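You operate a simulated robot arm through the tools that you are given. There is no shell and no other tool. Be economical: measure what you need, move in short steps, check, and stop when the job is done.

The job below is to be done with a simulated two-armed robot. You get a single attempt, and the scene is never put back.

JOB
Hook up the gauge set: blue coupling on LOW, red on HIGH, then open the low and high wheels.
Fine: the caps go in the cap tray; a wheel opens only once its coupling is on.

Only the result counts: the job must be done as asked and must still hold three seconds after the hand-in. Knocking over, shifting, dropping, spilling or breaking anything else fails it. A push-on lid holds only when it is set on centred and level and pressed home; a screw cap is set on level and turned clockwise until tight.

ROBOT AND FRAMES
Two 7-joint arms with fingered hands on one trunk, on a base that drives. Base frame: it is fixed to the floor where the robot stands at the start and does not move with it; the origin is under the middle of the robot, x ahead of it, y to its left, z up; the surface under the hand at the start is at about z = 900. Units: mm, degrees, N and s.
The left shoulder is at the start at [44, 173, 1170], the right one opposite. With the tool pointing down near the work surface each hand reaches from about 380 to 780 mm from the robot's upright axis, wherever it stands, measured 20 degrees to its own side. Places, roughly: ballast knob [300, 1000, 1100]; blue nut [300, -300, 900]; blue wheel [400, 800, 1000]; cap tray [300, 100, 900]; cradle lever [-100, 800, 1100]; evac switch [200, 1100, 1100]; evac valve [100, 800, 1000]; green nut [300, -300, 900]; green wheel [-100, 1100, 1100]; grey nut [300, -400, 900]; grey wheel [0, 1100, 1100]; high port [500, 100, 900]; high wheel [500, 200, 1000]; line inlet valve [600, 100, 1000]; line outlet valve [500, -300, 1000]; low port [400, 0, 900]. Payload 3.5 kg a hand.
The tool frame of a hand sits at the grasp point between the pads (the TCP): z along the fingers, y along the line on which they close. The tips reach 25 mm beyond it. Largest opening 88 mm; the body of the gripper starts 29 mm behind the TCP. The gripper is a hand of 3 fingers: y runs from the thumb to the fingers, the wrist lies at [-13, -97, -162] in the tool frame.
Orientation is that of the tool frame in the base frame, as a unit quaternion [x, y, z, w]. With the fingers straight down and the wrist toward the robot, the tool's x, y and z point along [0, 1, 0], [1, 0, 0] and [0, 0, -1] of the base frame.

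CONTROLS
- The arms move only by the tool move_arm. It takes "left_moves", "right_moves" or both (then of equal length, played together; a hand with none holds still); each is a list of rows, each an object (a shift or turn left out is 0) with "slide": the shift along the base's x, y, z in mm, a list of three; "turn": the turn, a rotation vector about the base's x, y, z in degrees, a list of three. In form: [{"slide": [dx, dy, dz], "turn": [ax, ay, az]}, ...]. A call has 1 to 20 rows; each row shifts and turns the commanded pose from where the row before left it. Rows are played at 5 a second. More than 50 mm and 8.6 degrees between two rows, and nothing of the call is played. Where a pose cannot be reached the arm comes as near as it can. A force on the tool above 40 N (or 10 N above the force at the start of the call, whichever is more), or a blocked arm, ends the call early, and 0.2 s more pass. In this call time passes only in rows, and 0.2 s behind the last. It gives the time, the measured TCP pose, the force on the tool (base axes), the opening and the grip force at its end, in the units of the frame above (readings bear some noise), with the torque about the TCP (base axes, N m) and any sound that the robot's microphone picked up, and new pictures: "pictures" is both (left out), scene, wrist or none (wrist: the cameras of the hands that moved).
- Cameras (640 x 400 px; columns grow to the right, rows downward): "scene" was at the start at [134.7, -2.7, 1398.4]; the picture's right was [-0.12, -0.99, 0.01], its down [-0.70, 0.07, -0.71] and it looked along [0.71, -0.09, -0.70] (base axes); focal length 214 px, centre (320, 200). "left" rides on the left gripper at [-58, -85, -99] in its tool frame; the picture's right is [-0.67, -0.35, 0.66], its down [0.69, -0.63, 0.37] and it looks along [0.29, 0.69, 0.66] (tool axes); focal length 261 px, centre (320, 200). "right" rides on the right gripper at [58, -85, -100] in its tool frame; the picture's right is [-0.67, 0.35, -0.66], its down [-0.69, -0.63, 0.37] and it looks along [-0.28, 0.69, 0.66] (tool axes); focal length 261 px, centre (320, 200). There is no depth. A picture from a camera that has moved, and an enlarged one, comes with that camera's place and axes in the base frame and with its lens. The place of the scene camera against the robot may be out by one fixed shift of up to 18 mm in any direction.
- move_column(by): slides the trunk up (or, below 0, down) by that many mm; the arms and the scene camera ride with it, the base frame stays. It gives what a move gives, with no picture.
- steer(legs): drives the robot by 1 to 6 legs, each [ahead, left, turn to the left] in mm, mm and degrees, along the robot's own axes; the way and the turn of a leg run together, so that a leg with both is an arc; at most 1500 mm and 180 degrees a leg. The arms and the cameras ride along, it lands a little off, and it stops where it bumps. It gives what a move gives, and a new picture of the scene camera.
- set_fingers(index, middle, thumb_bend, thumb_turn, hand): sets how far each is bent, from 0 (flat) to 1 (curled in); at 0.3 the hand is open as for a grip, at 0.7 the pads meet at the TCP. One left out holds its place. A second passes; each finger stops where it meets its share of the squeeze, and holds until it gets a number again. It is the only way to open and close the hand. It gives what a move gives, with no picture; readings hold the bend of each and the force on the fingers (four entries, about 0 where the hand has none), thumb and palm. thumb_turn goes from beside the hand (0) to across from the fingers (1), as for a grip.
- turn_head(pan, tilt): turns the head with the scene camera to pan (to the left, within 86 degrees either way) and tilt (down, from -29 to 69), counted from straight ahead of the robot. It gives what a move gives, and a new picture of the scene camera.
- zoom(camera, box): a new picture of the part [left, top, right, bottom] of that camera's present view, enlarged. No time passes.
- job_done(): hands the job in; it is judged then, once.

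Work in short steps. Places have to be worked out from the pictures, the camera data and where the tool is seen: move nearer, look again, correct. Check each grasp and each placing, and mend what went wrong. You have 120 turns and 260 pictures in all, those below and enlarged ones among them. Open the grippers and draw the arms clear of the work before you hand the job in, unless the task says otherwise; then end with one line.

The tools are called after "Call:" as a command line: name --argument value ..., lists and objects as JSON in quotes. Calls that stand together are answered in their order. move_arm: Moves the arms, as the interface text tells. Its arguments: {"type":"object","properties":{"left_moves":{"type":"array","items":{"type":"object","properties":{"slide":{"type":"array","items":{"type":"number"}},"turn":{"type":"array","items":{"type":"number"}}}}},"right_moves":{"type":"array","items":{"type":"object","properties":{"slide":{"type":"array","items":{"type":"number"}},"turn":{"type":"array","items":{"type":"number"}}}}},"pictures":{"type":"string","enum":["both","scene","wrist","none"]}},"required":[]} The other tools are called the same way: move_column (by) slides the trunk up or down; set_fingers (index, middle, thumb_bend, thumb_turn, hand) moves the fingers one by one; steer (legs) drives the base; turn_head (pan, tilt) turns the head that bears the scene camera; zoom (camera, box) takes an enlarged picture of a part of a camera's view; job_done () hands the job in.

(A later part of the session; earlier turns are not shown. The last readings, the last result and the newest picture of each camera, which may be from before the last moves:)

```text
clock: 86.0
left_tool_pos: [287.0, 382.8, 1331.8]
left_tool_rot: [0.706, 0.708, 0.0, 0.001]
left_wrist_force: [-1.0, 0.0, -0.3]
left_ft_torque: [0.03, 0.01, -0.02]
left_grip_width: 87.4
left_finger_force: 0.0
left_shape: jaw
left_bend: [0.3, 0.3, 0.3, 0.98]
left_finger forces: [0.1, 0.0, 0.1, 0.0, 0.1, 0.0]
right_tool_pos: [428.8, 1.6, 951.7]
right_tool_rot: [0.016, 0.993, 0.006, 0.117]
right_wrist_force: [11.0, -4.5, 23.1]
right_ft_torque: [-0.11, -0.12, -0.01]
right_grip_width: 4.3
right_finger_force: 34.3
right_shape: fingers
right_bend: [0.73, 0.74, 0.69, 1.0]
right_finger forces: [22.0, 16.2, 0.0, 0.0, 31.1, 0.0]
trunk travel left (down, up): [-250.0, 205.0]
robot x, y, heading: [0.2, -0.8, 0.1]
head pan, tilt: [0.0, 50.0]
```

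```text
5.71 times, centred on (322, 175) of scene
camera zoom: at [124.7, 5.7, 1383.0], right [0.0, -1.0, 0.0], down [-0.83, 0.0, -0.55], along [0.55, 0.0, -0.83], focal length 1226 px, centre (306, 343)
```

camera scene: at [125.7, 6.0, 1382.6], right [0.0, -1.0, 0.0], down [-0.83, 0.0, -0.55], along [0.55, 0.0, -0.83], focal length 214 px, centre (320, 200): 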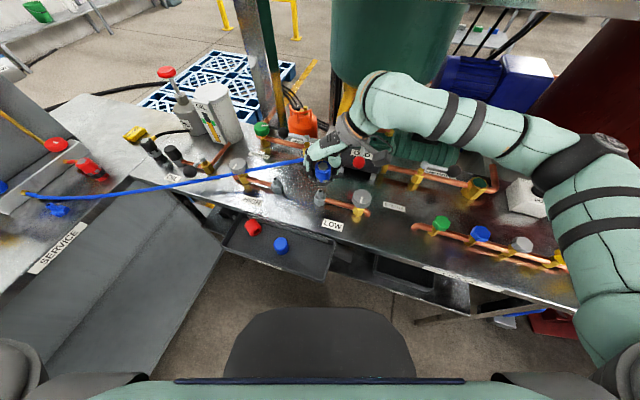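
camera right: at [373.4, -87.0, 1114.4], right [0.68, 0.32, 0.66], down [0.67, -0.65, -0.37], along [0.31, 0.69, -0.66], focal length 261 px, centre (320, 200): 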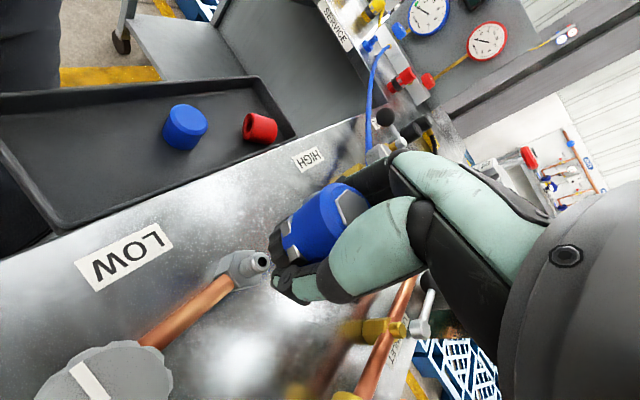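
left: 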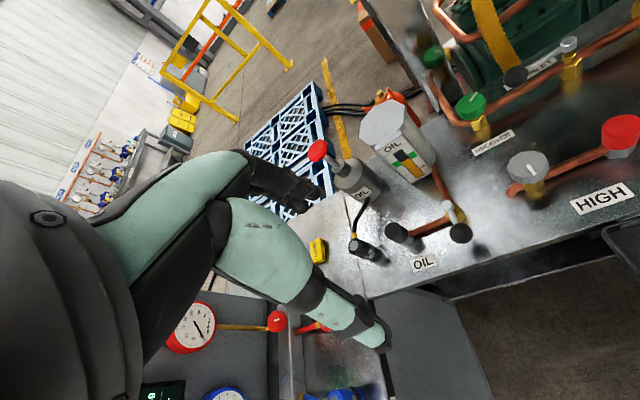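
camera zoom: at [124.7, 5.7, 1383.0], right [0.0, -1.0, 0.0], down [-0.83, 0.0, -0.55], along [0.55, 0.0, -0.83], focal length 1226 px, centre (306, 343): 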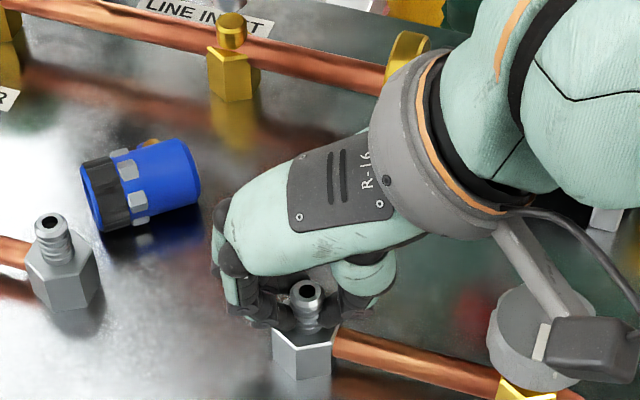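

The coupling popped out of the pinch and now lies on the bench. I open the hand, rise, straighten the tool, and look.

Call:
set_fingers --hand "right" --index 0.35 --middle 0.35 --thumb_bend 0.35 --thumb_turn 1

Call:
move_arm --right_moves '[{"slide": [0, 0, 30]}, {"slide": [0, 0, 40], "turn": [0, 7, 0]}, {"slide": [0, 0, 40], "turn": [0, 6, 0]}]'

Call:
zoom --camera "scene" --box '[230, 120, 350, 220]'

```text
clock: 87.0
left_tool_pos: [287.0, 384.5, 1330.8]
left_tool_rot: [0.706, 0.708, 0.0, 0.001]
left_wrist_force: [0.1, -0.1, -0.5]
left_ft_torque: [-0.01, 0.04, -0.03]
left_grip_width: 87.5
left_finger_force: 0.0
left_shape: jaw
left_bend: [0.3, 0.3, 0.3, 0.98]
left_finger forces: [0.0, 0.1, 0.0, 0.0, 0.0, 0.1]
right_tool_pos: [428.9, 1.9, 946.7]
right_tool_rot: [0.015, 0.993, 0.004, 0.113]
right_wrist_force: [0.2, 0.2, 0.6]
right_ft_torque: [-0.01, 0.0, -0.01]
right_grip_width: 73.8
right_finger_force: 0.1
right_shape: fingers
right_bend: [0.35, 0.35, 0.35, 0.98]
right_finger forces: [0.1, 0.0, 0.0, 0.1, 0.1, 0.0]
trunk travel left (down, up): [-250.0, 205.0]
robot x, y, heading: [-0.1, 2.6, 0.2]
head pan, tilt: [0.0, 50.0]
```

```text
clock: 87.8
left_tool_pos: [286.6, 384.0, 1330.8]
left_tool_rot: [0.706, 0.708, 0.0, 0.0]
left_wrist_force: [0.9, -1.0, -0.4]
left_ft_torque: [0.02, -0.01, -0.02]
left_grip_width: 87.9
left_finger_force: 0.1
left_shape: jaw
left_bend: [0.3, 0.3, 0.3, 0.98]
left_finger forces: [0.0, 0.0, 0.1, 0.0, 0.0, 0.0]
right_tool_pos: [428.1, 1.6, 1059.4]
right_tool_rot: [0.016, 1.0, 0.002, 0.001]
right_wrist_force: [-0.2, 0.4, -0.7]
right_ft_torque: [0.02, 0.0, 0.02]
right_grip_width: 73.8
right_finger_force: 0.0
right_shape: fingers
right_bend: [0.35, 0.35, 0.35, 0.98]
right_finger forces: [0.0, 0.0, 0.0, 0.1, 0.0, 0.1]
trunk travel left (down, up): [-250.0, 205.0]
robot x, y, heading: [-1.9, -0.3, 0.1]
head pan, tilt: [0.0, 50.0]
camera scene: at [125.0, 6.8, 1382.7], right [0.0, -1.0, 0.0], down [-0.83, 0.0, -0.55], along [0.55, 0.0, -0.83], focal length 214 px, centre (320, 200)
camera right: at [368.9, -81.8, 1159.9], right [0.68, 0.32, 0.66], down [0.67, -0.65, -0.37], along [0.31, 0.69, -0.66], focal length 261 px, centre (320, 200)
```

scene: 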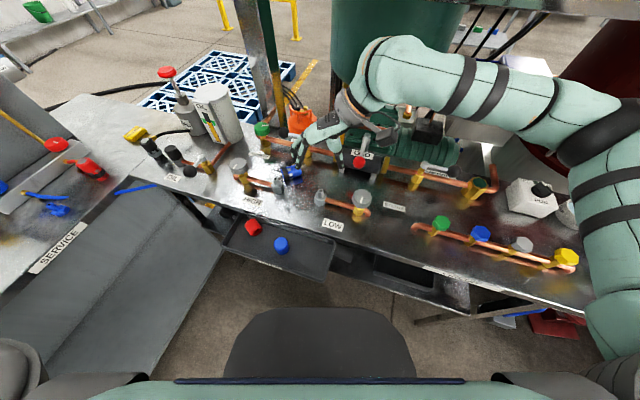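
right: 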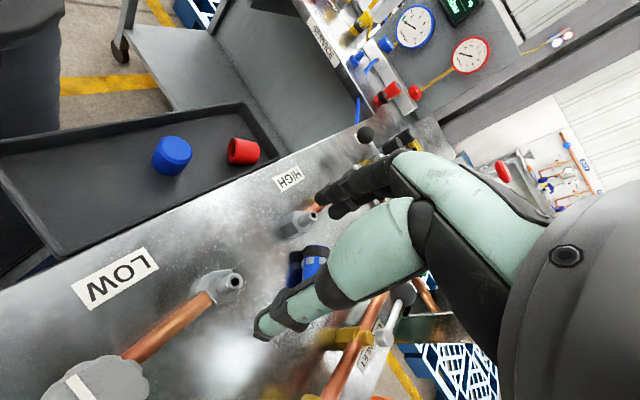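

```text
4.00 times, centred on (290, 170) of scene
camera zoom: at [125.0, 6.8, 1382.7], right [0.0, -1.0, 0.0], down [-0.83, 0.0, -0.55], along [0.55, 0.0, -0.83], focal length 858 px, centre (440, 320)
```

zoom: 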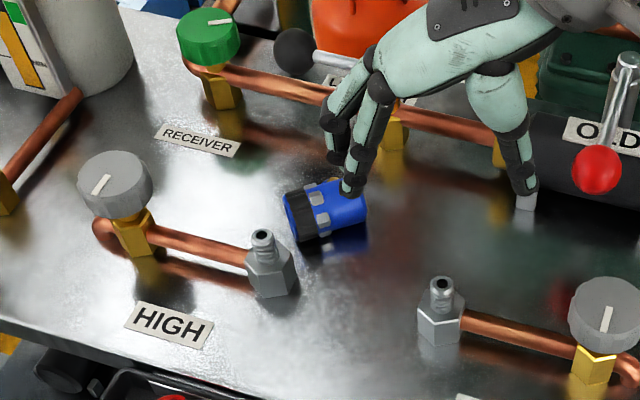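

The coupling lies on its side near [525, 82], mouth toward +y. I'll use the left hand to tip it upright: first move the right hand clear and bring the left over for a look.

Call:
move_arm --right_moves '[{"slide": [0, -45, 20]}, {"slide": [0, -45, 20]}, {"slide": [0, -45, 20]}, {"slide": [-10, -45, 20]}, {"slide": [-10, -45, 10]}, {"slide": [-10, -40, 0]}, {"slide": [0, 0, 0]}]' --pictures "none"

Call:
move_arm --left_moves '[{"slide": [30, -40, -25]}, {"slide": [30, -40, -30]}, {"slide": [30, -40, -30]}, {"slide": [30, -40, -30]}, {"slide": [30, -40, -35]}, {"slide": [30, -40, -35]}, {"slide": [15, -30, -35]}]'

Call:
zoom --camera "left" --box '[200, 150, 440, 350]'

```text
refused: row 4 steps farther than a row can; nothing moved
```

```text
refused: row 1 steps farther than a row can; nothing moved
```

```text
2.00 times, centred on (320, 250) of left
camera zoom: at [201.6, 325.9, 1430.1], right [-0.35, -0.67, -0.66], down [-0.63, 0.68, -0.37], along [0.69, 0.29, -0.66], focal length 521 px, centre (320, 100)
```

zoom: 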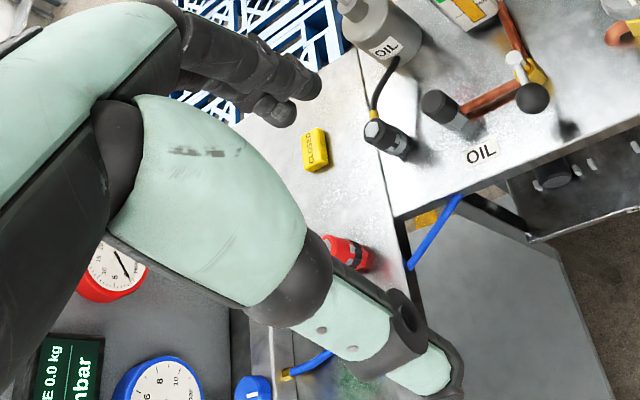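

Row steps must stay under 50 mm; I redo with smaller steps.

Call:
move_arm --right_moves '[{"slide": [0, -40, 20]}, {"slide": [0, -40, 20]}, {"slide": [0, -40, 20]}, {"slide": [-10, -40, 20]}, {"slide": [-10, -40, 10]}, {"slide": [-10, -40, 0]}]' --pictures "none"

Call:
move_arm --left_moves '[{"slide": [22, -32, -25]}, {"slide": [22, -32, -25]}, {"slide": [22, -32, -25]}, {"slide": [22, -32, -25]}, {"slide": [22, -32, -25]}, {"slide": [22, -32, -25]}, {"slide": [22, -32, -25]}, {"slide": [22, -32, -25]}, {"slide": [19, -38, -10]}]'

Call:
zoom --camera "left" --box '[200, 150, 440, 350]'

```text
clock: 89.2
left_tool_pos: [285.2, 383.4, 1331.3]
left_tool_rot: [0.707, 0.708, 0.001, -0.001]
left_wrist_force: [-0.8, -0.1, -0.2]
left_ft_torque: [0.02, 0.01, 0.0]
left_grip_width: 87.6
left_finger_force: 0.1
left_shape: jaw
left_bend: [0.3, 0.3, 0.3, 0.98]
left_finger forces: [0.1, 0.0, 0.0, 0.0, 0.0, 0.0]
right_tool_pos: [396.6, -239.4, 1150.1]
right_tool_rot: [0.016, 1.0, 0.003, 0.002]
right_wrist_force: [0.0, -0.9, 0.6]
right_ft_torque: [0.04, -0.01, -0.01]
right_grip_width: 74.0
right_finger_force: 0.0
right_shape: fingers
right_bend: [0.35, 0.35, 0.35, 0.98]
right_finger forces: [0.1, 0.0, 0.0, 0.0, 0.0, 0.0]
trunk travel left (down, up): [-250.0, 205.0]
robot x, y, heading: [1.4, -1.8, -0.0]
head pan, tilt: [0.0, 50.0]
```

```text
clock: 91.2
left_tool_pos: [453.4, 141.7, 1139.1]
left_tool_rot: [0.705, 0.709, 0.002, 0.001]
left_wrist_force: [0.3, 0.6, -0.5]
left_ft_torque: [-0.03, -0.04, 0.0]
left_grip_width: 87.7
left_finger_force: 0.1
left_shape: jaw
left_bend: [0.3, 0.3, 0.3, 0.98]
left_finger forces: [0.0, 0.0, 0.0, 0.0, 0.1, 0.1]
left hand out of reach, approached as far as the arm can: row 8, 9
right_tool_pos: [396.7, -238.4, 1150.1]
right_tool_rot: [0.015, 1.0, 0.002, 0.003]
right_wrist_force: [0.1, -0.3, -0.3]
right_ft_torque: [0.03, -0.03, -0.02]
right_grip_width: 74.1
right_finger_force: 0.1
right_shape: fingers
right_bend: [0.35, 0.35, 0.35, 0.98]
right_finger forces: [0.0, 0.1, 0.1, 0.0, 0.0, 0.1]
trunk travel left (down, up): [-250.0, 205.0]
robot x, y, heading: [-4.2, -2.3, 0.4]
head pan, tilt: [0.0, 50.0]
camera scene: at [123.7, 6.6, 1382.9], right [0.0, -1.0, 0.0], down [-0.83, 0.0, -0.55], along [0.55, 0.0, -0.83], focal length 214 px, centre (320, 200)
camera left: at [369.0, 83.0, 1238.3], right [-0.34, -0.67, -0.66], down [-0.63, 0.68, -0.37], along [0.7, 0.29, -0.66], focal length 261 px, centre (320, 200)
```

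scene: 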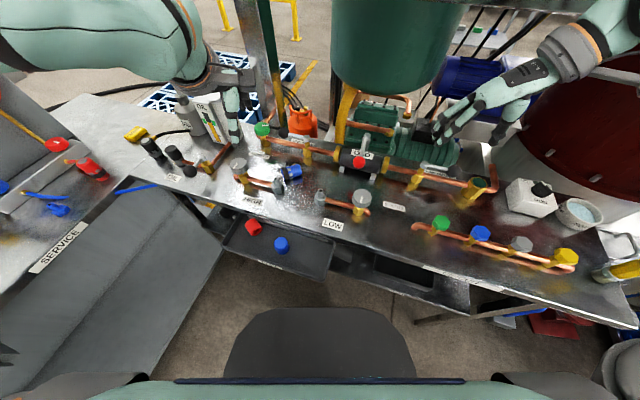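
left: 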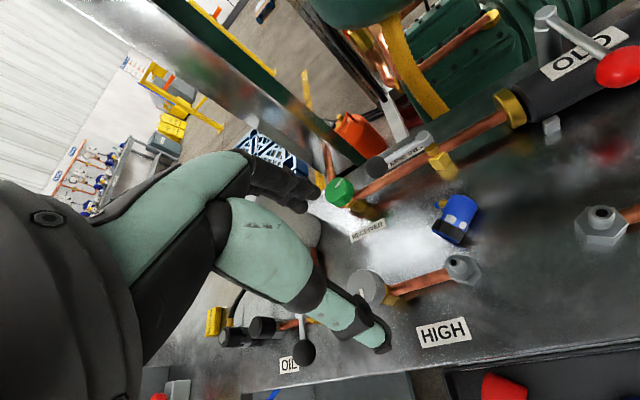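

```text
2.00 times, centred on (320, 250) of left
camera zoom: at [369.0, 83.0, 1238.3], right [-0.34, -0.67, -0.66], down [-0.63, 0.68, -0.37], along [0.7, 0.29, -0.66], focal length 521 px, centre (320, 100)
```

zoom: 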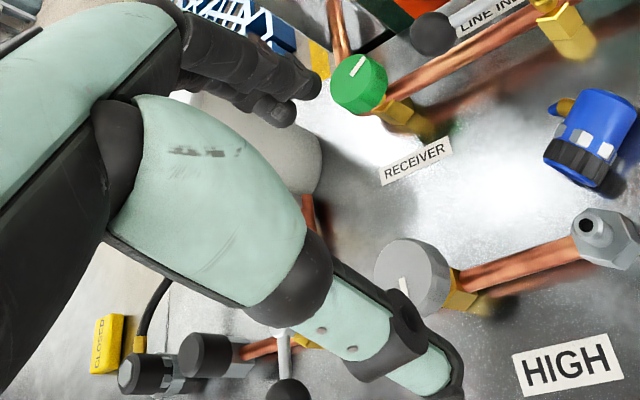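

The left arm cannot reach across, but its camera sees the coupling well. I zoom to fix its pose; then I'll grasp it with the right hand tilted so it can be tipped upright.

Call:
zoom --camera "left" --box '[410, 170, 510, 260]'

Call:
zoom --camera "scene" --box '[260, 145, 330, 200]'

```text
4.44 times, centred on (460, 215) of left
camera zoom: at [369.0, 83.0, 1238.3], right [-0.34, -0.67, -0.66], down [-0.63, 0.68, -0.37], along [0.7, 0.29, -0.66], focal length 1158 px, centre (-302, 133)
```

zoom: 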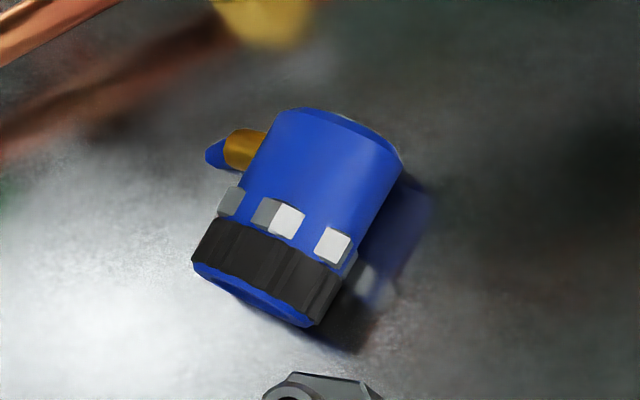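

```text
7.27 times, centred on (295, 172) of scene
camera zoom: at [123.7, 6.6, 1382.9], right [0.0, -1.0, 0.0], down [-0.83, 0.0, -0.55], along [0.55, 0.0, -0.83], focal length 1560 px, centre (502, 400)
```

zoom: 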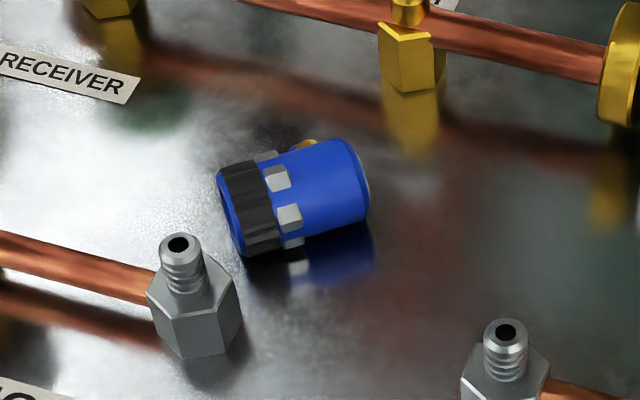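

Coupling axis runs from top [541, 54] to mouth [521, 104] at z≈897 (direction 112°), hose fitting on the far side near the top. I withdraw the left hand, and bring the right hand above the mouth end, yaw 22°, tilted 30° toward the mouth.

Call:
move_arm --left_moves '[{"slide": [-20, 32, 25]}, {"slide": [-20, 32, 25]}, {"slide": [-20, 32, 25]}, {"slide": [-20, 32, 25]}, {"slide": [-20, 32, 25]}, {"slide": [-20, 32, 25]}, {"slide": [-20, 30, 25]}]' --pictures "none"

Call:
move_arm --right_moves '[{"slide": [14, 37, 0], "turn": [0, 0, -7.4]}, {"slide": [14, 37, 0], "turn": [0, 0, -7.4]}, {"slide": [14, 37, 0], "turn": [0, 0, -7.4]}, {"slide": [14, 37, 0], "turn": [0, 0, -7.4]}, {"slide": [14, 37, 0], "turn": [0, 0, -7.4]}, {"slide": [14, 37, 0], "turn": [0, 0, -7.4]}, {"slide": [14, 37, 0], "turn": [0, 0, -7.4]}, {"slide": [14, 36, 0], "turn": [0, 0, -7.4]}, {"slide": [14, 35, 0], "turn": [0, 0, -7.4]}, {"slide": [4, 0, -35], "turn": [6.95, 2.81, 0]}, {"slide": [0, 0, -35], "turn": [6.95, 2.81, 0]}, {"slide": [0, 0, -35], "turn": [6.95, 2.81, 0]}, {"slide": [0, 0, -35], "turn": [6.95, 2.81, 0]}]'

Call:
zoom --camera "scene" --box '[240, 110, 340, 200]'

```text
clock: 92.8
left_tool_pos: [312.6, 363.6, 1311.6]
left_tool_rot: [0.706, 0.708, 0.0, 0.001]
left_wrist_force: [0.0, -0.1, -0.2]
left_ft_torque: [0.01, 0.01, 0.02]
left_grip_width: 88.0
left_finger_force: 0.0
left_shape: jaw
left_bend: [0.3, 0.3, 0.3, 0.98]
left_finger forces: [0.0, 0.1, 0.0, 0.0, 0.1, 0.1]
right_tool_pos: [397.5, -237.2, 1150.0]
right_tool_rot: [0.015, 1.0, 0.003, 0.002]
right_wrist_force: [0.1, -0.2, -1.4]
right_ft_torque: [0.02, 0.02, 0.0]
right_grip_width: 73.8
right_finger_force: 0.0
right_shape: fingers
right_bend: [0.35, 0.35, 0.35, 0.98]
right_finger forces: [0.0, 0.0, 0.0, 0.0, 0.1, 0.0]
trunk travel left (down, up): [-250.0, 205.0]
robot x, y, heading: [-2.4, -3.3, -0.0]
head pan, tilt: [0.0, 50.0]
```

```text
clock: 95.7
left_tool_pos: [314.1, 362.0, 1312.2]
left_tool_rot: [0.705, 0.709, 0.001, -0.001]
left_wrist_force: [-0.7, -1.0, -0.3]
left_ft_torque: [-0.02, -0.03, -0.02]
left_grip_width: 87.6
left_finger_force: 0.1
left_shape: jaw
left_bend: [0.3, 0.3, 0.3, 0.98]
left_finger forces: [0.0, 0.1, 0.1, 0.1, 0.1, 0.0]
right_tool_pos: [528.4, 88.9, 1007.8]
right_tool_rot: [0.544, 0.798, 0.146, -0.213]
right_wrist_force: [-0.3, 0.0, 0.2]
right_ft_torque: [0.0, 0.03, -0.02]
right_grip_width: 73.9
right_finger_force: 0.0
right_shape: fingers
right_bend: [0.35, 0.35, 0.35, 0.98]
right_finger forces: [0.0, 0.1, 0.0, 0.1, 0.0, 0.0]
trunk travel left (down, up): [-250.0, 205.0]
robot x, y, heading: [-0.5, 2.1, 0.3]
head pan, tilt: [0.0, 50.0]
camera scene: at [125.9, 5.1, 1382.6], right [0.0, -1.0, 0.0], down [-0.83, 0.0, -0.55], along [0.55, 0.0, -0.83], focal length 214 px, centre (320, 200)
camera right: at [450.6, 60.4, 1123.6], right [0.66, -0.72, 0.23], down [-0.43, -0.61, -0.66], along [0.62, 0.33, -0.71], focal length 261 px, centre (320, 200)
```

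scene: 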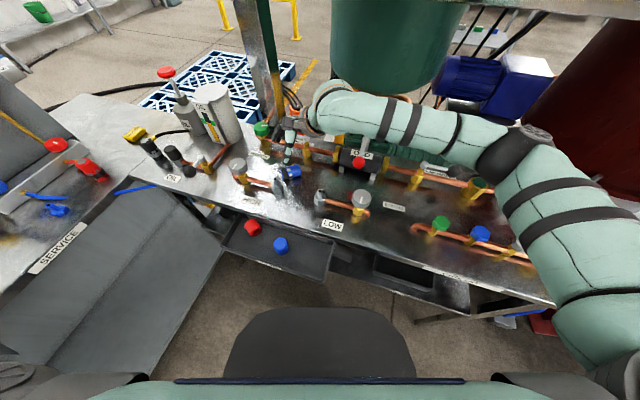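
right: 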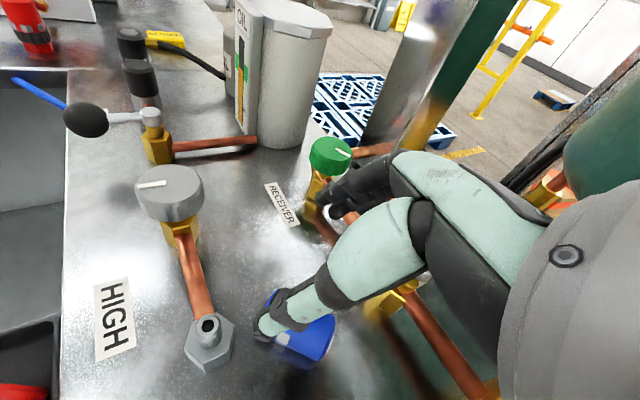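

```text
4.44 times, centred on (290, 155) of scene
camera zoom: at [125.9, 5.1, 1382.6], right [0.0, -1.0, 0.0], down [-0.83, 0.0, -0.55], along [0.55, 0.0, -0.83], focal length 953 px, centre (453, 400)
```

zoom: 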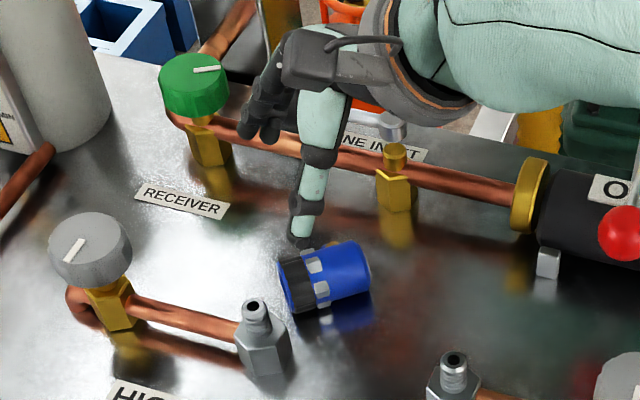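

Lined up well. Open wider, trim toward the mouth end and descend.

Call:
set_fingers --hand "right" --index 0.27 --middle 0.27 --thumb_bend 0.32 --thumb_turn 1

Call:
move_arm --right_moves '[{"slide": [-1, 4, -35]}, {"slide": [-1, 2, -30]}, {"slide": [0, 0, -22]}, {"slide": [0, 0, -10]}]' --pictures "wrist"

Call:
zoom --camera "scene" --box '[240, 110, 340, 200]'

Call:
zoom --camera "right" --box '[200, 150, 440, 350]'

```text
clock: 96.7
left_tool_pos: [312.3, 362.7, 1311.4]
left_tool_rot: [0.706, 0.708, 0.001, 0.0]
left_wrist_force: [-0.2, -0.4, 0.3]
left_ft_torque: [0.0, -0.01, -0.02]
left_grip_width: 88.0
left_finger_force: 0.1
left_shape: jaw
left_bend: [0.3, 0.3, 0.3, 0.98]
left_finger forces: [0.1, 0.0, 0.0, 0.0, 0.1, 0.1]
right_tool_pos: [528.5, 91.6, 1008.1]
right_tool_rot: [0.543, 0.799, 0.145, -0.212]
right_wrist_force: [0.2, 0.6, -0.7]
right_ft_torque: [0.02, -0.03, 0.02]
right_grip_width: 86.1
right_finger_force: 0.1
right_shape: fingers
right_bend: [0.27, 0.27, 0.32, 0.98]
right_finger forces: [0.0, 0.1, 0.0, 0.0, 0.1, 0.1]
trunk travel left (down, up): [-250.0, 205.0]
robot x, y, heading: [1.1, -1.5, 0.7]
head pan, tilt: [0.0, 50.0]
```

```text
clock: 97.7
left_tool_pos: [307.8, 359.2, 1314.9]
left_tool_rot: [0.706, 0.708, 0.003, 0.002]
left_wrist_force: [0.6, -0.7, 0.0]
left_ft_torque: [0.01, 0.03, 0.01]
left_grip_width: 87.4
left_finger_force: 0.0
left_shape: jaw
left_bend: [0.3, 0.3, 0.3, 0.98]
left_finger forces: [0.1, 0.1, 0.1, 0.0, 0.0, 0.1]
right_tool_pos: [522.6, 95.2, 918.3]
right_tool_rot: [0.543, 0.799, 0.151, -0.21]
right_wrist_force: [0.2, -7.2, 36.3]
right_ft_torque: [0.44, -0.68, -0.14]
right_grip_width: 88.4
right_finger_force: 18.0
right_shape: fingers
right_bend: [0.27, 0.27, 0.31, 0.95]
right_finger forces: [0.0, 23.5, 0.0, 0.0, 12.6, 0.1]
trunk travel left (down, up): [-250.0, 205.0]
robot x, y, heading: [1.4, 3.0, 0.3]
head pan, tilt: [0.0, 50.0]
camera right: at [443.8, 64.5, 1034.0], right [0.65, -0.72, 0.24], down [-0.43, -0.61, -0.67], along [0.62, 0.33, -0.71], focal length 261 px, centre (320, 200)
```

right: 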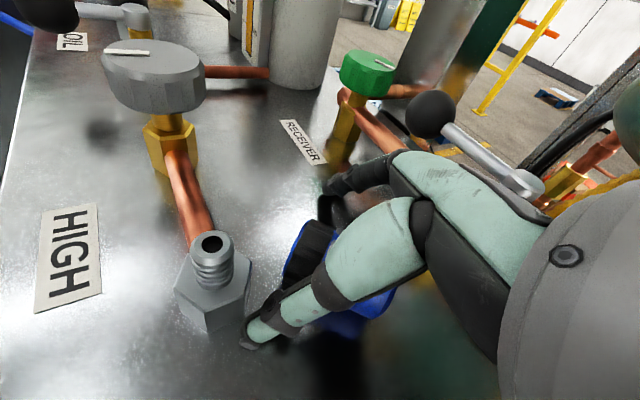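

```text
4.44 times, centred on (290, 155) of scene
camera zoom: at [119.2, 3.6, 1383.9], right [0.0, -1.0, 0.0], down [-0.83, 0.0, -0.56], along [0.56, 0.0, -0.83], focal length 953 px, centre (453, 400)
```

zoom: 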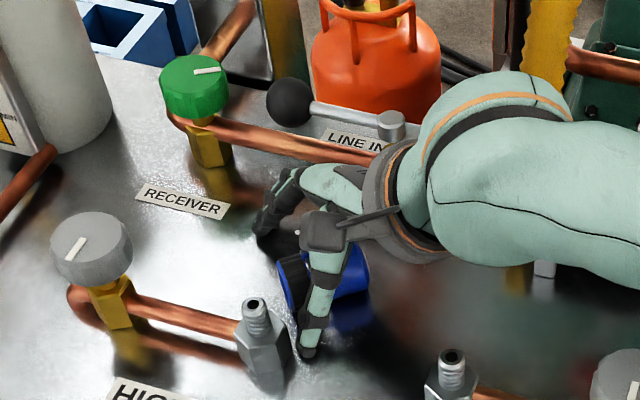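

```text
2.00 times, centred on (320, 250) of right
camera zoom: at [443.8, 64.5, 1034.0], right [0.65, -0.72, 0.24], down [-0.43, -0.61, -0.67], along [0.62, 0.33, -0.71], focal length 521 px, centre (320, 100)
```

zoom: 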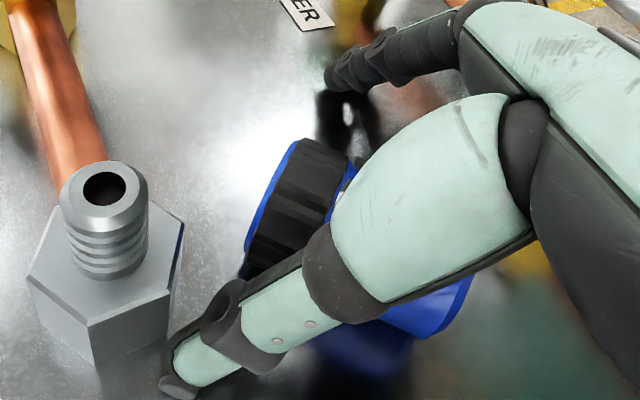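

Fingertips touch the bench at TCP 918. Relieve 3 mm, then close.

Call:
move_arm --right_moves '[{"slide": [2, 0, 2]}]' --pictures "none"

Call:
set_fingers --hand "right" --index 1 --middle 1 --thumb_bend 1 --thumb_turn 1

Call:
zoom --camera "right" --box '[200, 150, 440, 350]'

Call:
zoom --camera "scene" --box '[240, 110, 340, 200]'

```text
clock: 98.0
left_tool_pos: [306.4, 361.8, 1314.3]
left_tool_rot: [0.706, 0.708, 0.002, 0.001]
left_wrist_force: [0.1, -0.4, -0.3]
left_ft_torque: [0.01, 0.03, -0.02]
left_grip_width: 87.8
left_finger_force: 0.1
left_shape: jaw
left_bend: [0.3, 0.3, 0.3, 0.98]
left_finger forces: [0.0, 0.1, 0.1, 0.0, 0.0, 0.0]
right_tool_pos: [524.2, 96.9, 917.9]
right_tool_rot: [0.543, 0.799, 0.148, -0.211]
right_wrist_force: [-1.6, -6.0, 35.5]
right_ft_torque: [0.57, -0.82, -0.12]
right_grip_width: 90.0
right_finger_force: 17.9
right_shape: fingers
right_bend: [0.27, 0.26, 0.29, 0.95]
right_finger forces: [0.0, 24.7, 0.0, 0.1, 10.7, 0.1]
trunk travel left (down, up): [-250.0, 205.0]
robot x, y, heading: [1.4, -2.5, 0.2]
head pan, tilt: [0.0, 50.0]
```

```text
clock: 98.7
left_tool_pos: [309.8, 362.8, 1311.5]
left_tool_rot: [0.706, 0.708, 0.001, 0.0]
left_wrist_force: [-0.6, -0.5, -1.0]
left_ft_torque: [0.03, 0.04, 0.01]
left_grip_width: 87.9
left_finger_force: 0.1
left_shape: jaw
left_bend: [0.3, 0.3, 0.3, 0.98]
left_finger forces: [0.1, 0.0, 0.0, 0.0, 0.0, 0.0]
right_tool_pos: [527.8, 98.9, 921.8]
right_tool_rot: [0.542, 0.799, 0.153, -0.212]
right_wrist_force: [-0.8, -3.4, 30.1]
right_ft_torque: [0.47, -0.7, -0.11]
right_grip_width: 24.8
right_finger_force: 15.3
right_shape: fingers
right_bend: [0.85, 0.29, 0.37, 0.97]
right_finger forces: [0.2, 21.7, 0.0, 0.0, 8.8, 0.1]
trunk travel left (down, up): [-250.0, 205.0]
robot x, y, heading: [-0.8, 0.9, 0.5]
head pan, tilt: [0.0, 50.0]
stopped (right hand): the force on the tool passed its limit at 46 N (the readings are from after the stop); the commanded pose is now the measured one
```

```text
2.00 times, centred on (320, 250) of right
camera zoom: at [448.5, 67.0, 1036.5], right [0.65, -0.72, 0.23], down [-0.43, -0.61, -0.67], along [0.62, 0.34, -0.7], focal length 521 px, centre (320, 100)
```

zoom: 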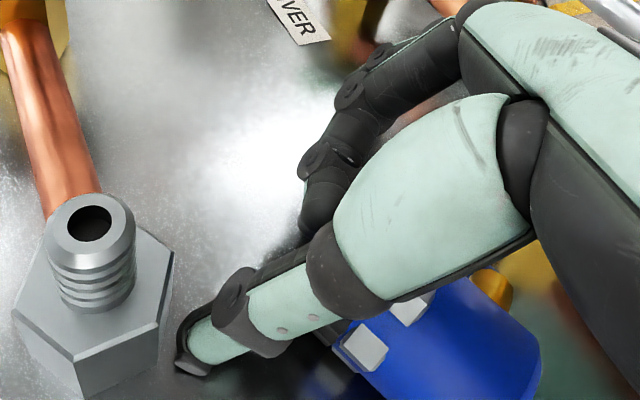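

```text
4.44 times, centred on (290, 155) of scene
camera zoom: at [122.2, 5.5, 1382.8], right [0.0, -1.0, 0.0], down [-0.83, 0.0, -0.56], along [0.56, 0.0, -0.83], focal length 953 px, centre (453, 400)
```

zoom: 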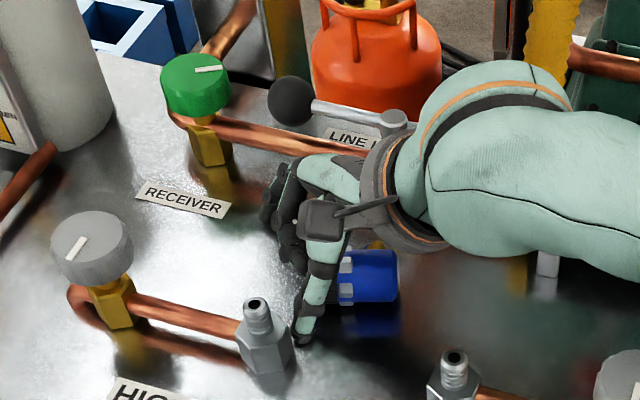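

The index curled past the mouth and pushed the coupling. I back off, open, and untilt for a vertical grasp instead.

Call:
move_arm --right_moves '[{"slide": [-3, 5, 10]}, {"slide": [0, 10, 10]}]' --pictures "none"

Call:
set_fingers --hand "right" --index 0.27 --middle 0.27 --thumb_bend 0.32 --thumb_turn 1

Call:
move_arm --right_moves '[{"slide": [0, 0, 40]}, {"slide": [0, 0, 30], "turn": [-6.95, -2.81, 0]}, {"slide": [0, 0, 20], "turn": [-6.95, -2.81, 0]}, {"slide": [0, 0, 0], "turn": [-6.95, -2.81, 0]}, {"slide": [0, 0, 0], "turn": [-6.95, -2.81, 0]}]' --pictures "wrist"

Call:
zoom --camera "scene" --box '[250, 130, 350, 200]'

Call:
zoom --camera "right" --box '[200, 200, 400, 350]'

```text
clock: 99.3
left_tool_pos: [314.5, 365.7, 1310.1]
left_tool_rot: [0.706, 0.709, 0.0, 0.0]
left_wrist_force: [-0.1, -0.6, 0.2]
left_ft_torque: [0.01, -0.02, -0.02]
left_grip_width: 88.0
left_finger_force: 0.1
left_shape: jaw
left_bend: [0.3, 0.3, 0.3, 0.98]
left_finger forces: [0.0, 0.1, 0.0, 0.0, 0.0, 0.0]
right_tool_pos: [527.5, 113.2, 934.9]
right_tool_rot: [0.544, 0.799, 0.147, -0.212]
right_wrist_force: [1.3, -0.1, -0.3]
right_ft_torque: [-0.02, -0.02, -0.01]
right_grip_width: 46.5
right_finger_force: 1.2
right_shape: fingers
right_bend: [1.0, 0.34, 0.43, 1.0]
right_finger forces: [0.0, 0.0, 0.0, 0.1, 1.5, 0.0]
trunk travel left (down, up): [-250.0, 205.0]
robot x, y, heading: [3.3, -4.1, 0.3]
head pan, tilt: [0.0, 50.0]
```

```text
clock: 100.3
left_tool_pos: [314.8, 363.3, 1310.6]
left_tool_rot: [0.706, 0.708, 0.0, 0.0]
left_wrist_force: [0.7, 0.3, 0.4]
left_ft_torque: [0.0, 0.01, -0.01]
left_grip_width: 87.5
left_finger_force: 0.0
left_shape: jaw
left_bend: [0.3, 0.3, 0.3, 0.98]
left_finger forces: [0.0, 0.0, 0.0, 0.0, 0.1, 0.0]
right_tool_pos: [527.8, 113.0, 937.0]
right_tool_rot: [0.543, 0.798, 0.148, -0.213]
right_wrist_force: [7.5, 0.5, -1.7]
right_ft_torque: [0.04, -0.26, -0.04]
right_grip_width: 74.9
right_finger_force: 3.9
right_shape: fingers
right_bend: [0.27, 0.27, 0.4, 1.0]
right_finger forces: [0.1, 0.0, 0.0, 0.0, 7.1, 0.0]
trunk travel left (down, up): [-250.0, 205.0]
robot x, y, heading: [0.9, -1.4, 0.4]
head pan, tilt: [0.0, 50.0]
```

```text
clock: 101.5
left_tool_pos: [314.2, 364.6, 1311.9]
left_tool_rot: [0.706, 0.708, 0.0, 0.001]
left_wrist_force: [-1.0, -0.4, -0.2]
left_ft_torque: [0.01, -0.05, 0.01]
left_grip_width: 87.7
left_finger_force: 0.1
left_shape: jaw
left_bend: [0.3, 0.3, 0.3, 0.98]
left_finger forces: [0.0, 0.1, 0.0, 0.0, 0.0, 0.0]
right_tool_pos: [525.2, 112.7, 1025.3]
right_tool_rot: [0.562, 0.827, 0.003, 0.004]
right_wrist_force: [1.0, -0.5, -0.5]
right_ft_torque: [0.03, 0.01, 0.03]
right_grip_width: 86.0
right_finger_force: 0.1
right_shape: fingers
right_bend: [0.27, 0.27, 0.32, 0.98]
right_finger forces: [0.0, 0.0, 0.0, 0.0, 0.1, 0.1]
trunk travel left (down, up): [-250.0, 205.0]
robot x, y, heading: [-1.7, -4.4, 0.1]
head pan, tilt: [0.0, 50.0]
camera right: at [425.4, 135.8, 1126.1], right [0.56, -0.5, 0.66], down [-0.33, -0.87, -0.37], along [0.76, -0.01, -0.65], focal length 261 px, centre (320, 200)
```

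right: 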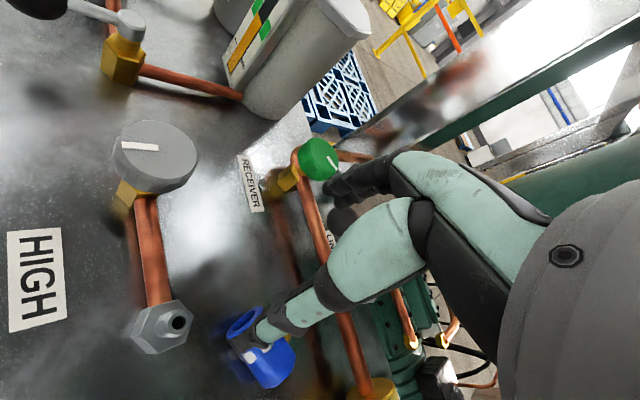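

```text
5.71 times, centred on (300, 165) of scene
camera zoom: at [125.1, 7.5, 1382.7], right [0.0, -1.0, 0.0], down [-0.83, 0.0, -0.55], along [0.55, 0.0, -0.83], focal length 1226 px, centre (434, 400)
```

zoom: 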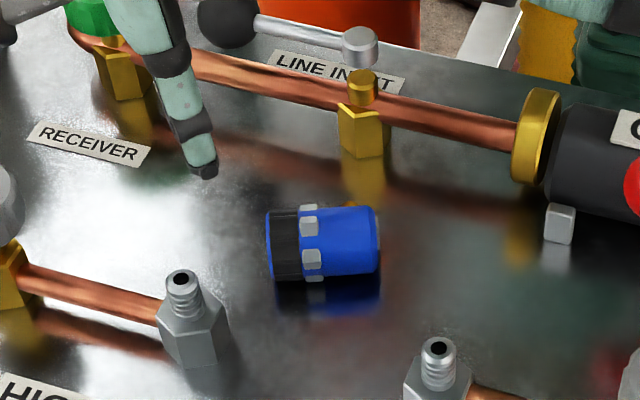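

```text
2.67 times, centred on (300, 275) of right
camera zoom: at [425.4, 135.8, 1126.1], right [0.56, -0.5, 0.66], down [-0.33, -0.87, -0.37], along [0.76, -0.01, -0.65], focal length 695 px, centre (373, 0)
```

zoom: 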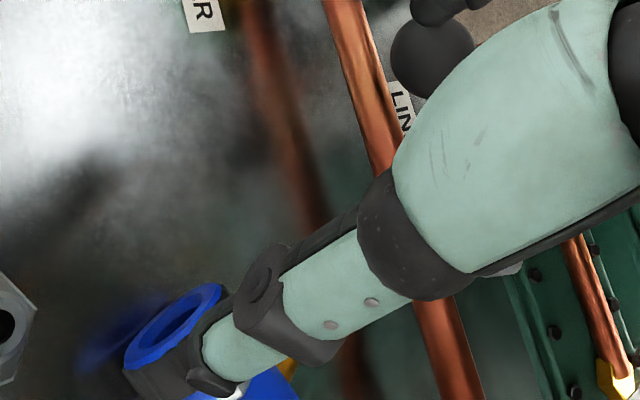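

The coupling now lies along y: mouth ≈[529, 76], top ≈[533, 24]. I go over it at yaw ≈2°, TCP y 66, vertical, and descend.

Call:
move_arm --right_moves '[{"slide": [3, -20, 0], "turn": [0, 0, -7]}, {"slide": [2, -20, 0], "turn": [0, 0, -7]}, {"slide": [1, -7, 0], "turn": [0, 0, -6]}, {"slide": [0, 0, -40]}, {"slide": [0, 0, -40]}, {"slide": [0, 0, -22]}]' --pictures "wrist"

Call:
zoom --camera "scene" --box '[250, 130, 350, 200]'

Call:
zoom --camera "right" --box '[200, 150, 440, 350]'

```text
clock: 102.9
left_tool_pos: [312.7, 364.7, 1311.3]
left_tool_rot: [0.706, 0.708, 0.001, 0.001]
left_wrist_force: [0.4, 0.0, 0.1]
left_ft_torque: [0.01, 0.0, -0.04]
left_grip_width: 87.7
left_finger_force: 0.1
left_shape: jaw
left_bend: [0.3, 0.3, 0.3, 0.98]
left_finger forces: [0.0, 0.1, 0.0, 0.1, 0.0, 0.0]
right_tool_pos: [530.7, 65.8, 926.2]
right_tool_rot: [0.696, 0.718, 0.004, 0.004]
right_wrist_force: [-0.2, -0.3, 0.9]
right_ft_torque: [-0.01, 0.02, -0.01]
right_grip_width: 85.9
right_finger_force: 0.1
right_shape: fingers
right_bend: [0.27, 0.27, 0.32, 0.98]
right_finger forces: [0.1, 0.1, 0.1, 0.0, 0.0, 0.1]
trunk travel left (down, up): [-250.0, 205.0]
robot x, y, heading: [-0.4, -4.3, 0.3]
head pan, tilt: [0.0, 50.0]
camera right: at [445.5, 121.8, 1024.7], right [0.36, -0.66, 0.66], down [-0.61, -0.7, -0.37], along [0.71, -0.26, -0.65], focal length 261 px, centre (320, 200)
```

right: 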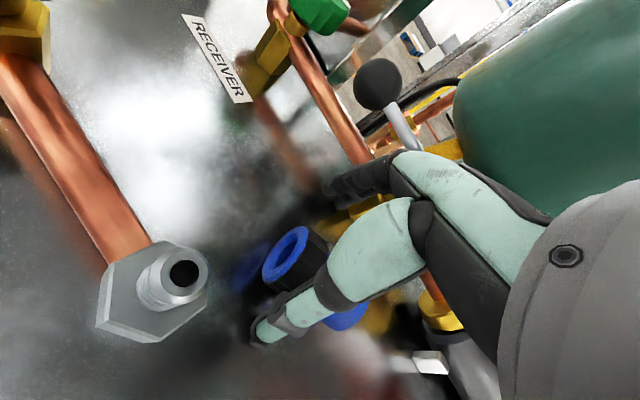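

```text
5.71 times, centred on (300, 165) of scene
camera zoom: at [125.1, 6.7, 1382.7], right [0.0, -1.0, 0.0], down [-0.83, 0.0, -0.55], along [0.55, 0.0, -0.83], focal length 1226 px, centre (434, 400)
```

zoom: 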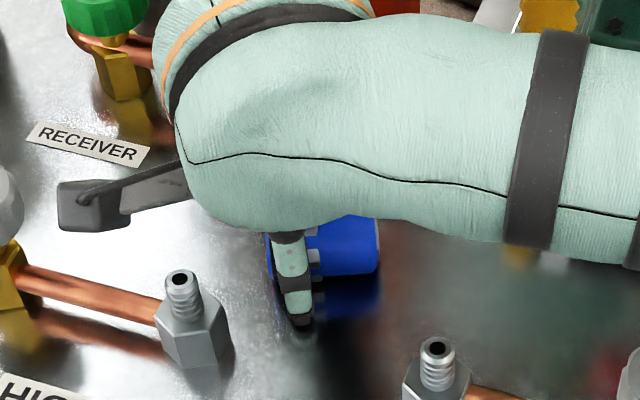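

```text
2.00 times, centred on (320, 250) of right
camera zoom: at [445.5, 121.8, 1024.7], right [0.36, -0.66, 0.66], down [-0.61, -0.7, -0.37], along [0.71, -0.26, -0.65], focal length 521 px, centre (320, 100)
```

zoom: 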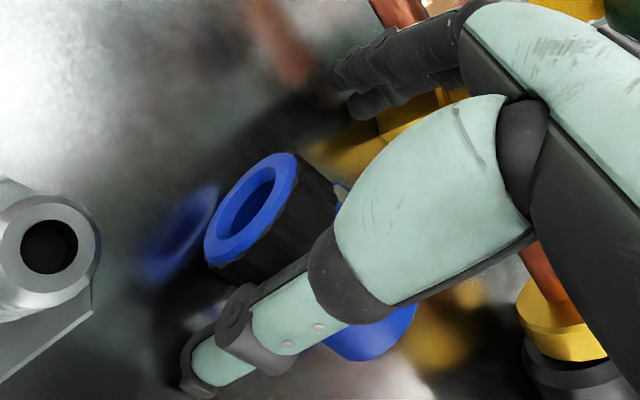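

The mouth end sits between the fingers. Lower the rest slowly.

Call:
move_arm --right_moves '[{"slide": [-1, -2, -5]}, {"slide": [0, 0, -3]}, {"slide": [0, 0, -3]}]' --pictures "none"

Call:
set_fingers --hand "right" --index 0.5 --middle 0.5 --thumb_bend 0.5 --thumb_turn 1

Call:
zoom --camera "right" --box '[200, 150, 440, 350]'

```text
clock: 103.5
left_tool_pos: [311.4, 363.5, 1312.8]
left_tool_rot: [0.706, 0.708, 0.0, 0.001]
left_wrist_force: [0.5, -0.8, 0.0]
left_ft_torque: [-0.02, 0.0, 0.04]
left_grip_width: 87.9
left_finger_force: 0.1
left_shape: jaw
left_bend: [0.3, 0.3, 0.3, 0.98]
left_finger forces: [0.1, 0.1, 0.0, 0.1, 0.0, 0.1]
right_tool_pos: [530.4, 65.0, 922.9]
right_tool_rot: [0.697, 0.717, 0.01, 0.006]
right_wrist_force: [-1.4, 0.2, 17.7]
right_ft_torque: [-0.07, -0.11, -0.03]
right_grip_width: 87.2
right_finger_force: 8.1
right_shape: fingers
right_bend: [0.27, 0.29, 0.31, 0.98]
right_finger forces: [0.0, 9.4, 0.0, 0.0, 7.4, 0.0]
trunk travel left (down, up): [-250.0, 205.0]
robot x, y, heading: [-1.6, -0.2, 0.2]
head pan, tilt: [0.0, 50.0]
stopped in row 3 (right hand): the force on the tool passed its limit at 46 N (the readings are from after the stop); the commanded pose is now the measured one
```

```text
clock: 104.4
left_tool_pos: [310.0, 362.9, 1312.7]
left_tool_rot: [0.706, 0.708, 0.002, 0.001]
left_wrist_force: [1.0, -0.4, 0.1]
left_ft_torque: [-0.01, 0.0, 0.0]
left_grip_width: 88.0
left_finger_force: 0.0
left_shape: jaw
left_bend: [0.3, 0.3, 0.3, 0.98]
left_finger forces: [0.0, 0.0, 0.0, 0.0, 0.0, 0.1]
right_tool_pos: [531.3, 66.1, 926.6]
right_tool_rot: [0.697, 0.717, 0.014, 0.008]
right_wrist_force: [-0.6, 0.1, 27.9]
right_ft_torque: [0.06, -0.33, 0.01]
right_grip_width: 53.1
right_finger_force: 13.7
right_shape: fingers
right_bend: [0.48, 0.37, 0.43, 1.0]
right_finger forces: [10.2, 8.4, 0.0, 0.1, 9.5, 0.0]
trunk travel left (down, up): [-250.0, 205.0]
robot x, y, heading: [1.4, -3.6, 0.4]
head pan, tilt: [0.0, 50.0]
stopped (right hand): the force on the tool passed its limit at 41 N (the readings are from after the stop); the commanded pose is now the measured one
```

```text
2.00 times, centred on (320, 250) of right
camera zoom: at [443.6, 120.6, 1024.7], right [0.35, -0.67, 0.66], down [-0.6, -0.7, -0.39], along [0.72, -0.26, -0.64], focal length 521 px, centre (320, 100)
```

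zoom: 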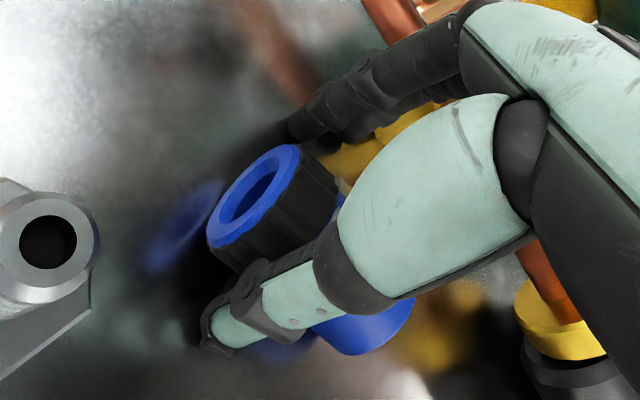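

Fingertips arc into the bench, so the bench is higher (≈898) and the coupling axis is at z≈915, x≈520. I open, reposition to [521, 66, 931], and close again.

Call:
set_fingers --hand "right" --index 0.3 --middle 0.3 --thumb_bend 0.32

Call:
move_arm --right_moves '[{"slide": [-5, 0, 4], "turn": [1, 0, 0]}, {"slide": [-4, 0, 1], "turn": [0.5, 0, 0]}]' --pictures "none"

Call:
set_fingers --hand "right" --index 1 --middle 1 --thumb_bend 1 --thumb_turn 1

Call:
zoom --camera "right" --box '[200, 150, 440, 350]'

```text
clock: 104.9
left_tool_pos: [313.9, 364.0, 1311.0]
left_tool_rot: [0.706, 0.708, 0.0, 0.001]
left_wrist_force: [-0.2, -0.5, 0.3]
left_ft_torque: [-0.01, -0.02, -0.01]
left_grip_width: 87.8
left_finger_force: 0.0
left_shape: jaw
left_bend: [0.3, 0.3, 0.3, 0.98]
left_finger forces: [0.0, 0.1, 0.1, 0.0, 0.1, 0.0]
right_tool_pos: [534.3, 64.9, 925.4]
right_tool_rot: [0.698, 0.716, 0.011, 0.007]
right_wrist_force: [0.3, -0.7, 5.4]
right_ft_torque: [-0.06, 0.05, -0.01]
right_grip_width: 82.0
right_finger_force: 2.3
right_shape: fingers
right_bend: [0.3, 0.3, 0.33, 0.98]
right_finger forces: [0.0, 1.5, 0.0, 0.0, 3.6, 0.1]
trunk travel left (down, up): [-250.0, 205.0]
robot x, y, heading: [1.3, -2.8, 0.1]
head pan, tilt: [0.0, 50.0]
stopped (right hand): the force on the tool passed its limit at 41 N (the readings are from after the stop); the commanded pose is now the measured one
```

```text
clock: 105.5
left_tool_pos: [313.5, 364.6, 1311.9]
left_tool_rot: [0.706, 0.708, 0.001, 0.001]
left_wrist_force: [-0.3, -0.6, 0.1]
left_ft_torque: [0.0, -0.03, -0.01]
left_grip_width: 87.9
left_finger_force: 0.0
left_shape: jaw
left_bend: [0.3, 0.3, 0.3, 0.98]
left_finger forces: [0.1, 0.0, 0.0, 0.0, 0.0, 0.1]
right_tool_pos: [525.7, 63.8, 930.1]
right_tool_rot: [0.698, 0.715, 0.022, -0.003]
right_wrist_force: [0.7, 0.0, -0.7]
right_ft_torque: [-0.01, 0.01, 0.01]
right_grip_width: 82.3
right_finger_force: 0.0
right_shape: fingers
right_bend: [0.3, 0.3, 0.32, 0.98]
right_finger forces: [0.0, 0.0, 0.0, 0.1, 0.0, 0.1]
trunk travel left (down, up): [-250.0, 205.0]
robot x, y, heading: [2.9, 0.1, 0.1]
head pan, tilt: [0.0, 50.0]
```

```text
clock: 106.5
left_tool_pos: [313.7, 365.1, 1311.7]
left_tool_rot: [0.706, 0.708, 0.001, 0.002]
left_wrist_force: [-0.3, -0.5, 0.7]
left_ft_torque: [-0.06, 0.0, -0.01]
left_grip_width: 88.0
left_finger_force: 0.1
left_shape: jaw
left_bend: [0.3, 0.3, 0.3, 0.98]
left_finger forces: [0.0, 0.0, 0.0, 0.0, 0.0, 0.1]
right_tool_pos: [525.5, 63.8, 929.2]
right_tool_rot: [0.698, 0.716, 0.021, -0.002]
right_wrist_force: [0.2, 0.3, -1.7]
right_ft_torque: [0.03, -0.05, -0.02]
right_grip_width: 18.7
right_finger_force: 29.9
right_shape: fingers
right_bend: [0.76, 0.76, 0.58, 1.0]
right_finger forces: [14.4, 14.9, 0.1, 0.0, 29.1, 0.1]
trunk travel left (down, up): [-250.0, 205.0]
robot x, y, heading: [3.4, 0.3, 0.3]
head pan, tilt: [0.0, 50.0]
```

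```text
2.00 times, centred on (320, 250) of right
camera zoom: at [438.1, 117.4, 1029.3], right [0.35, -0.68, 0.64], down [-0.6, -0.69, -0.41], along [0.72, -0.24, -0.65], focal length 521 px, centre (320, 100)
```

zoom: 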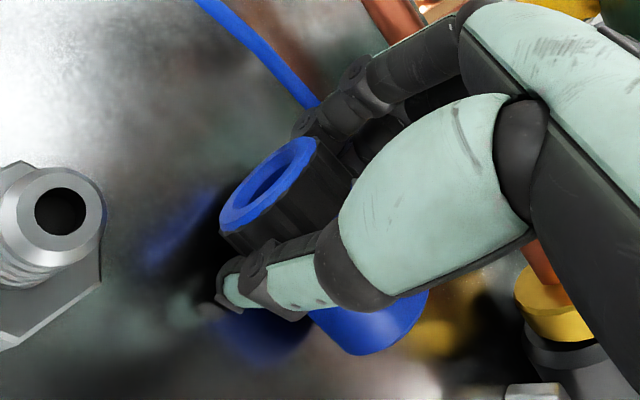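

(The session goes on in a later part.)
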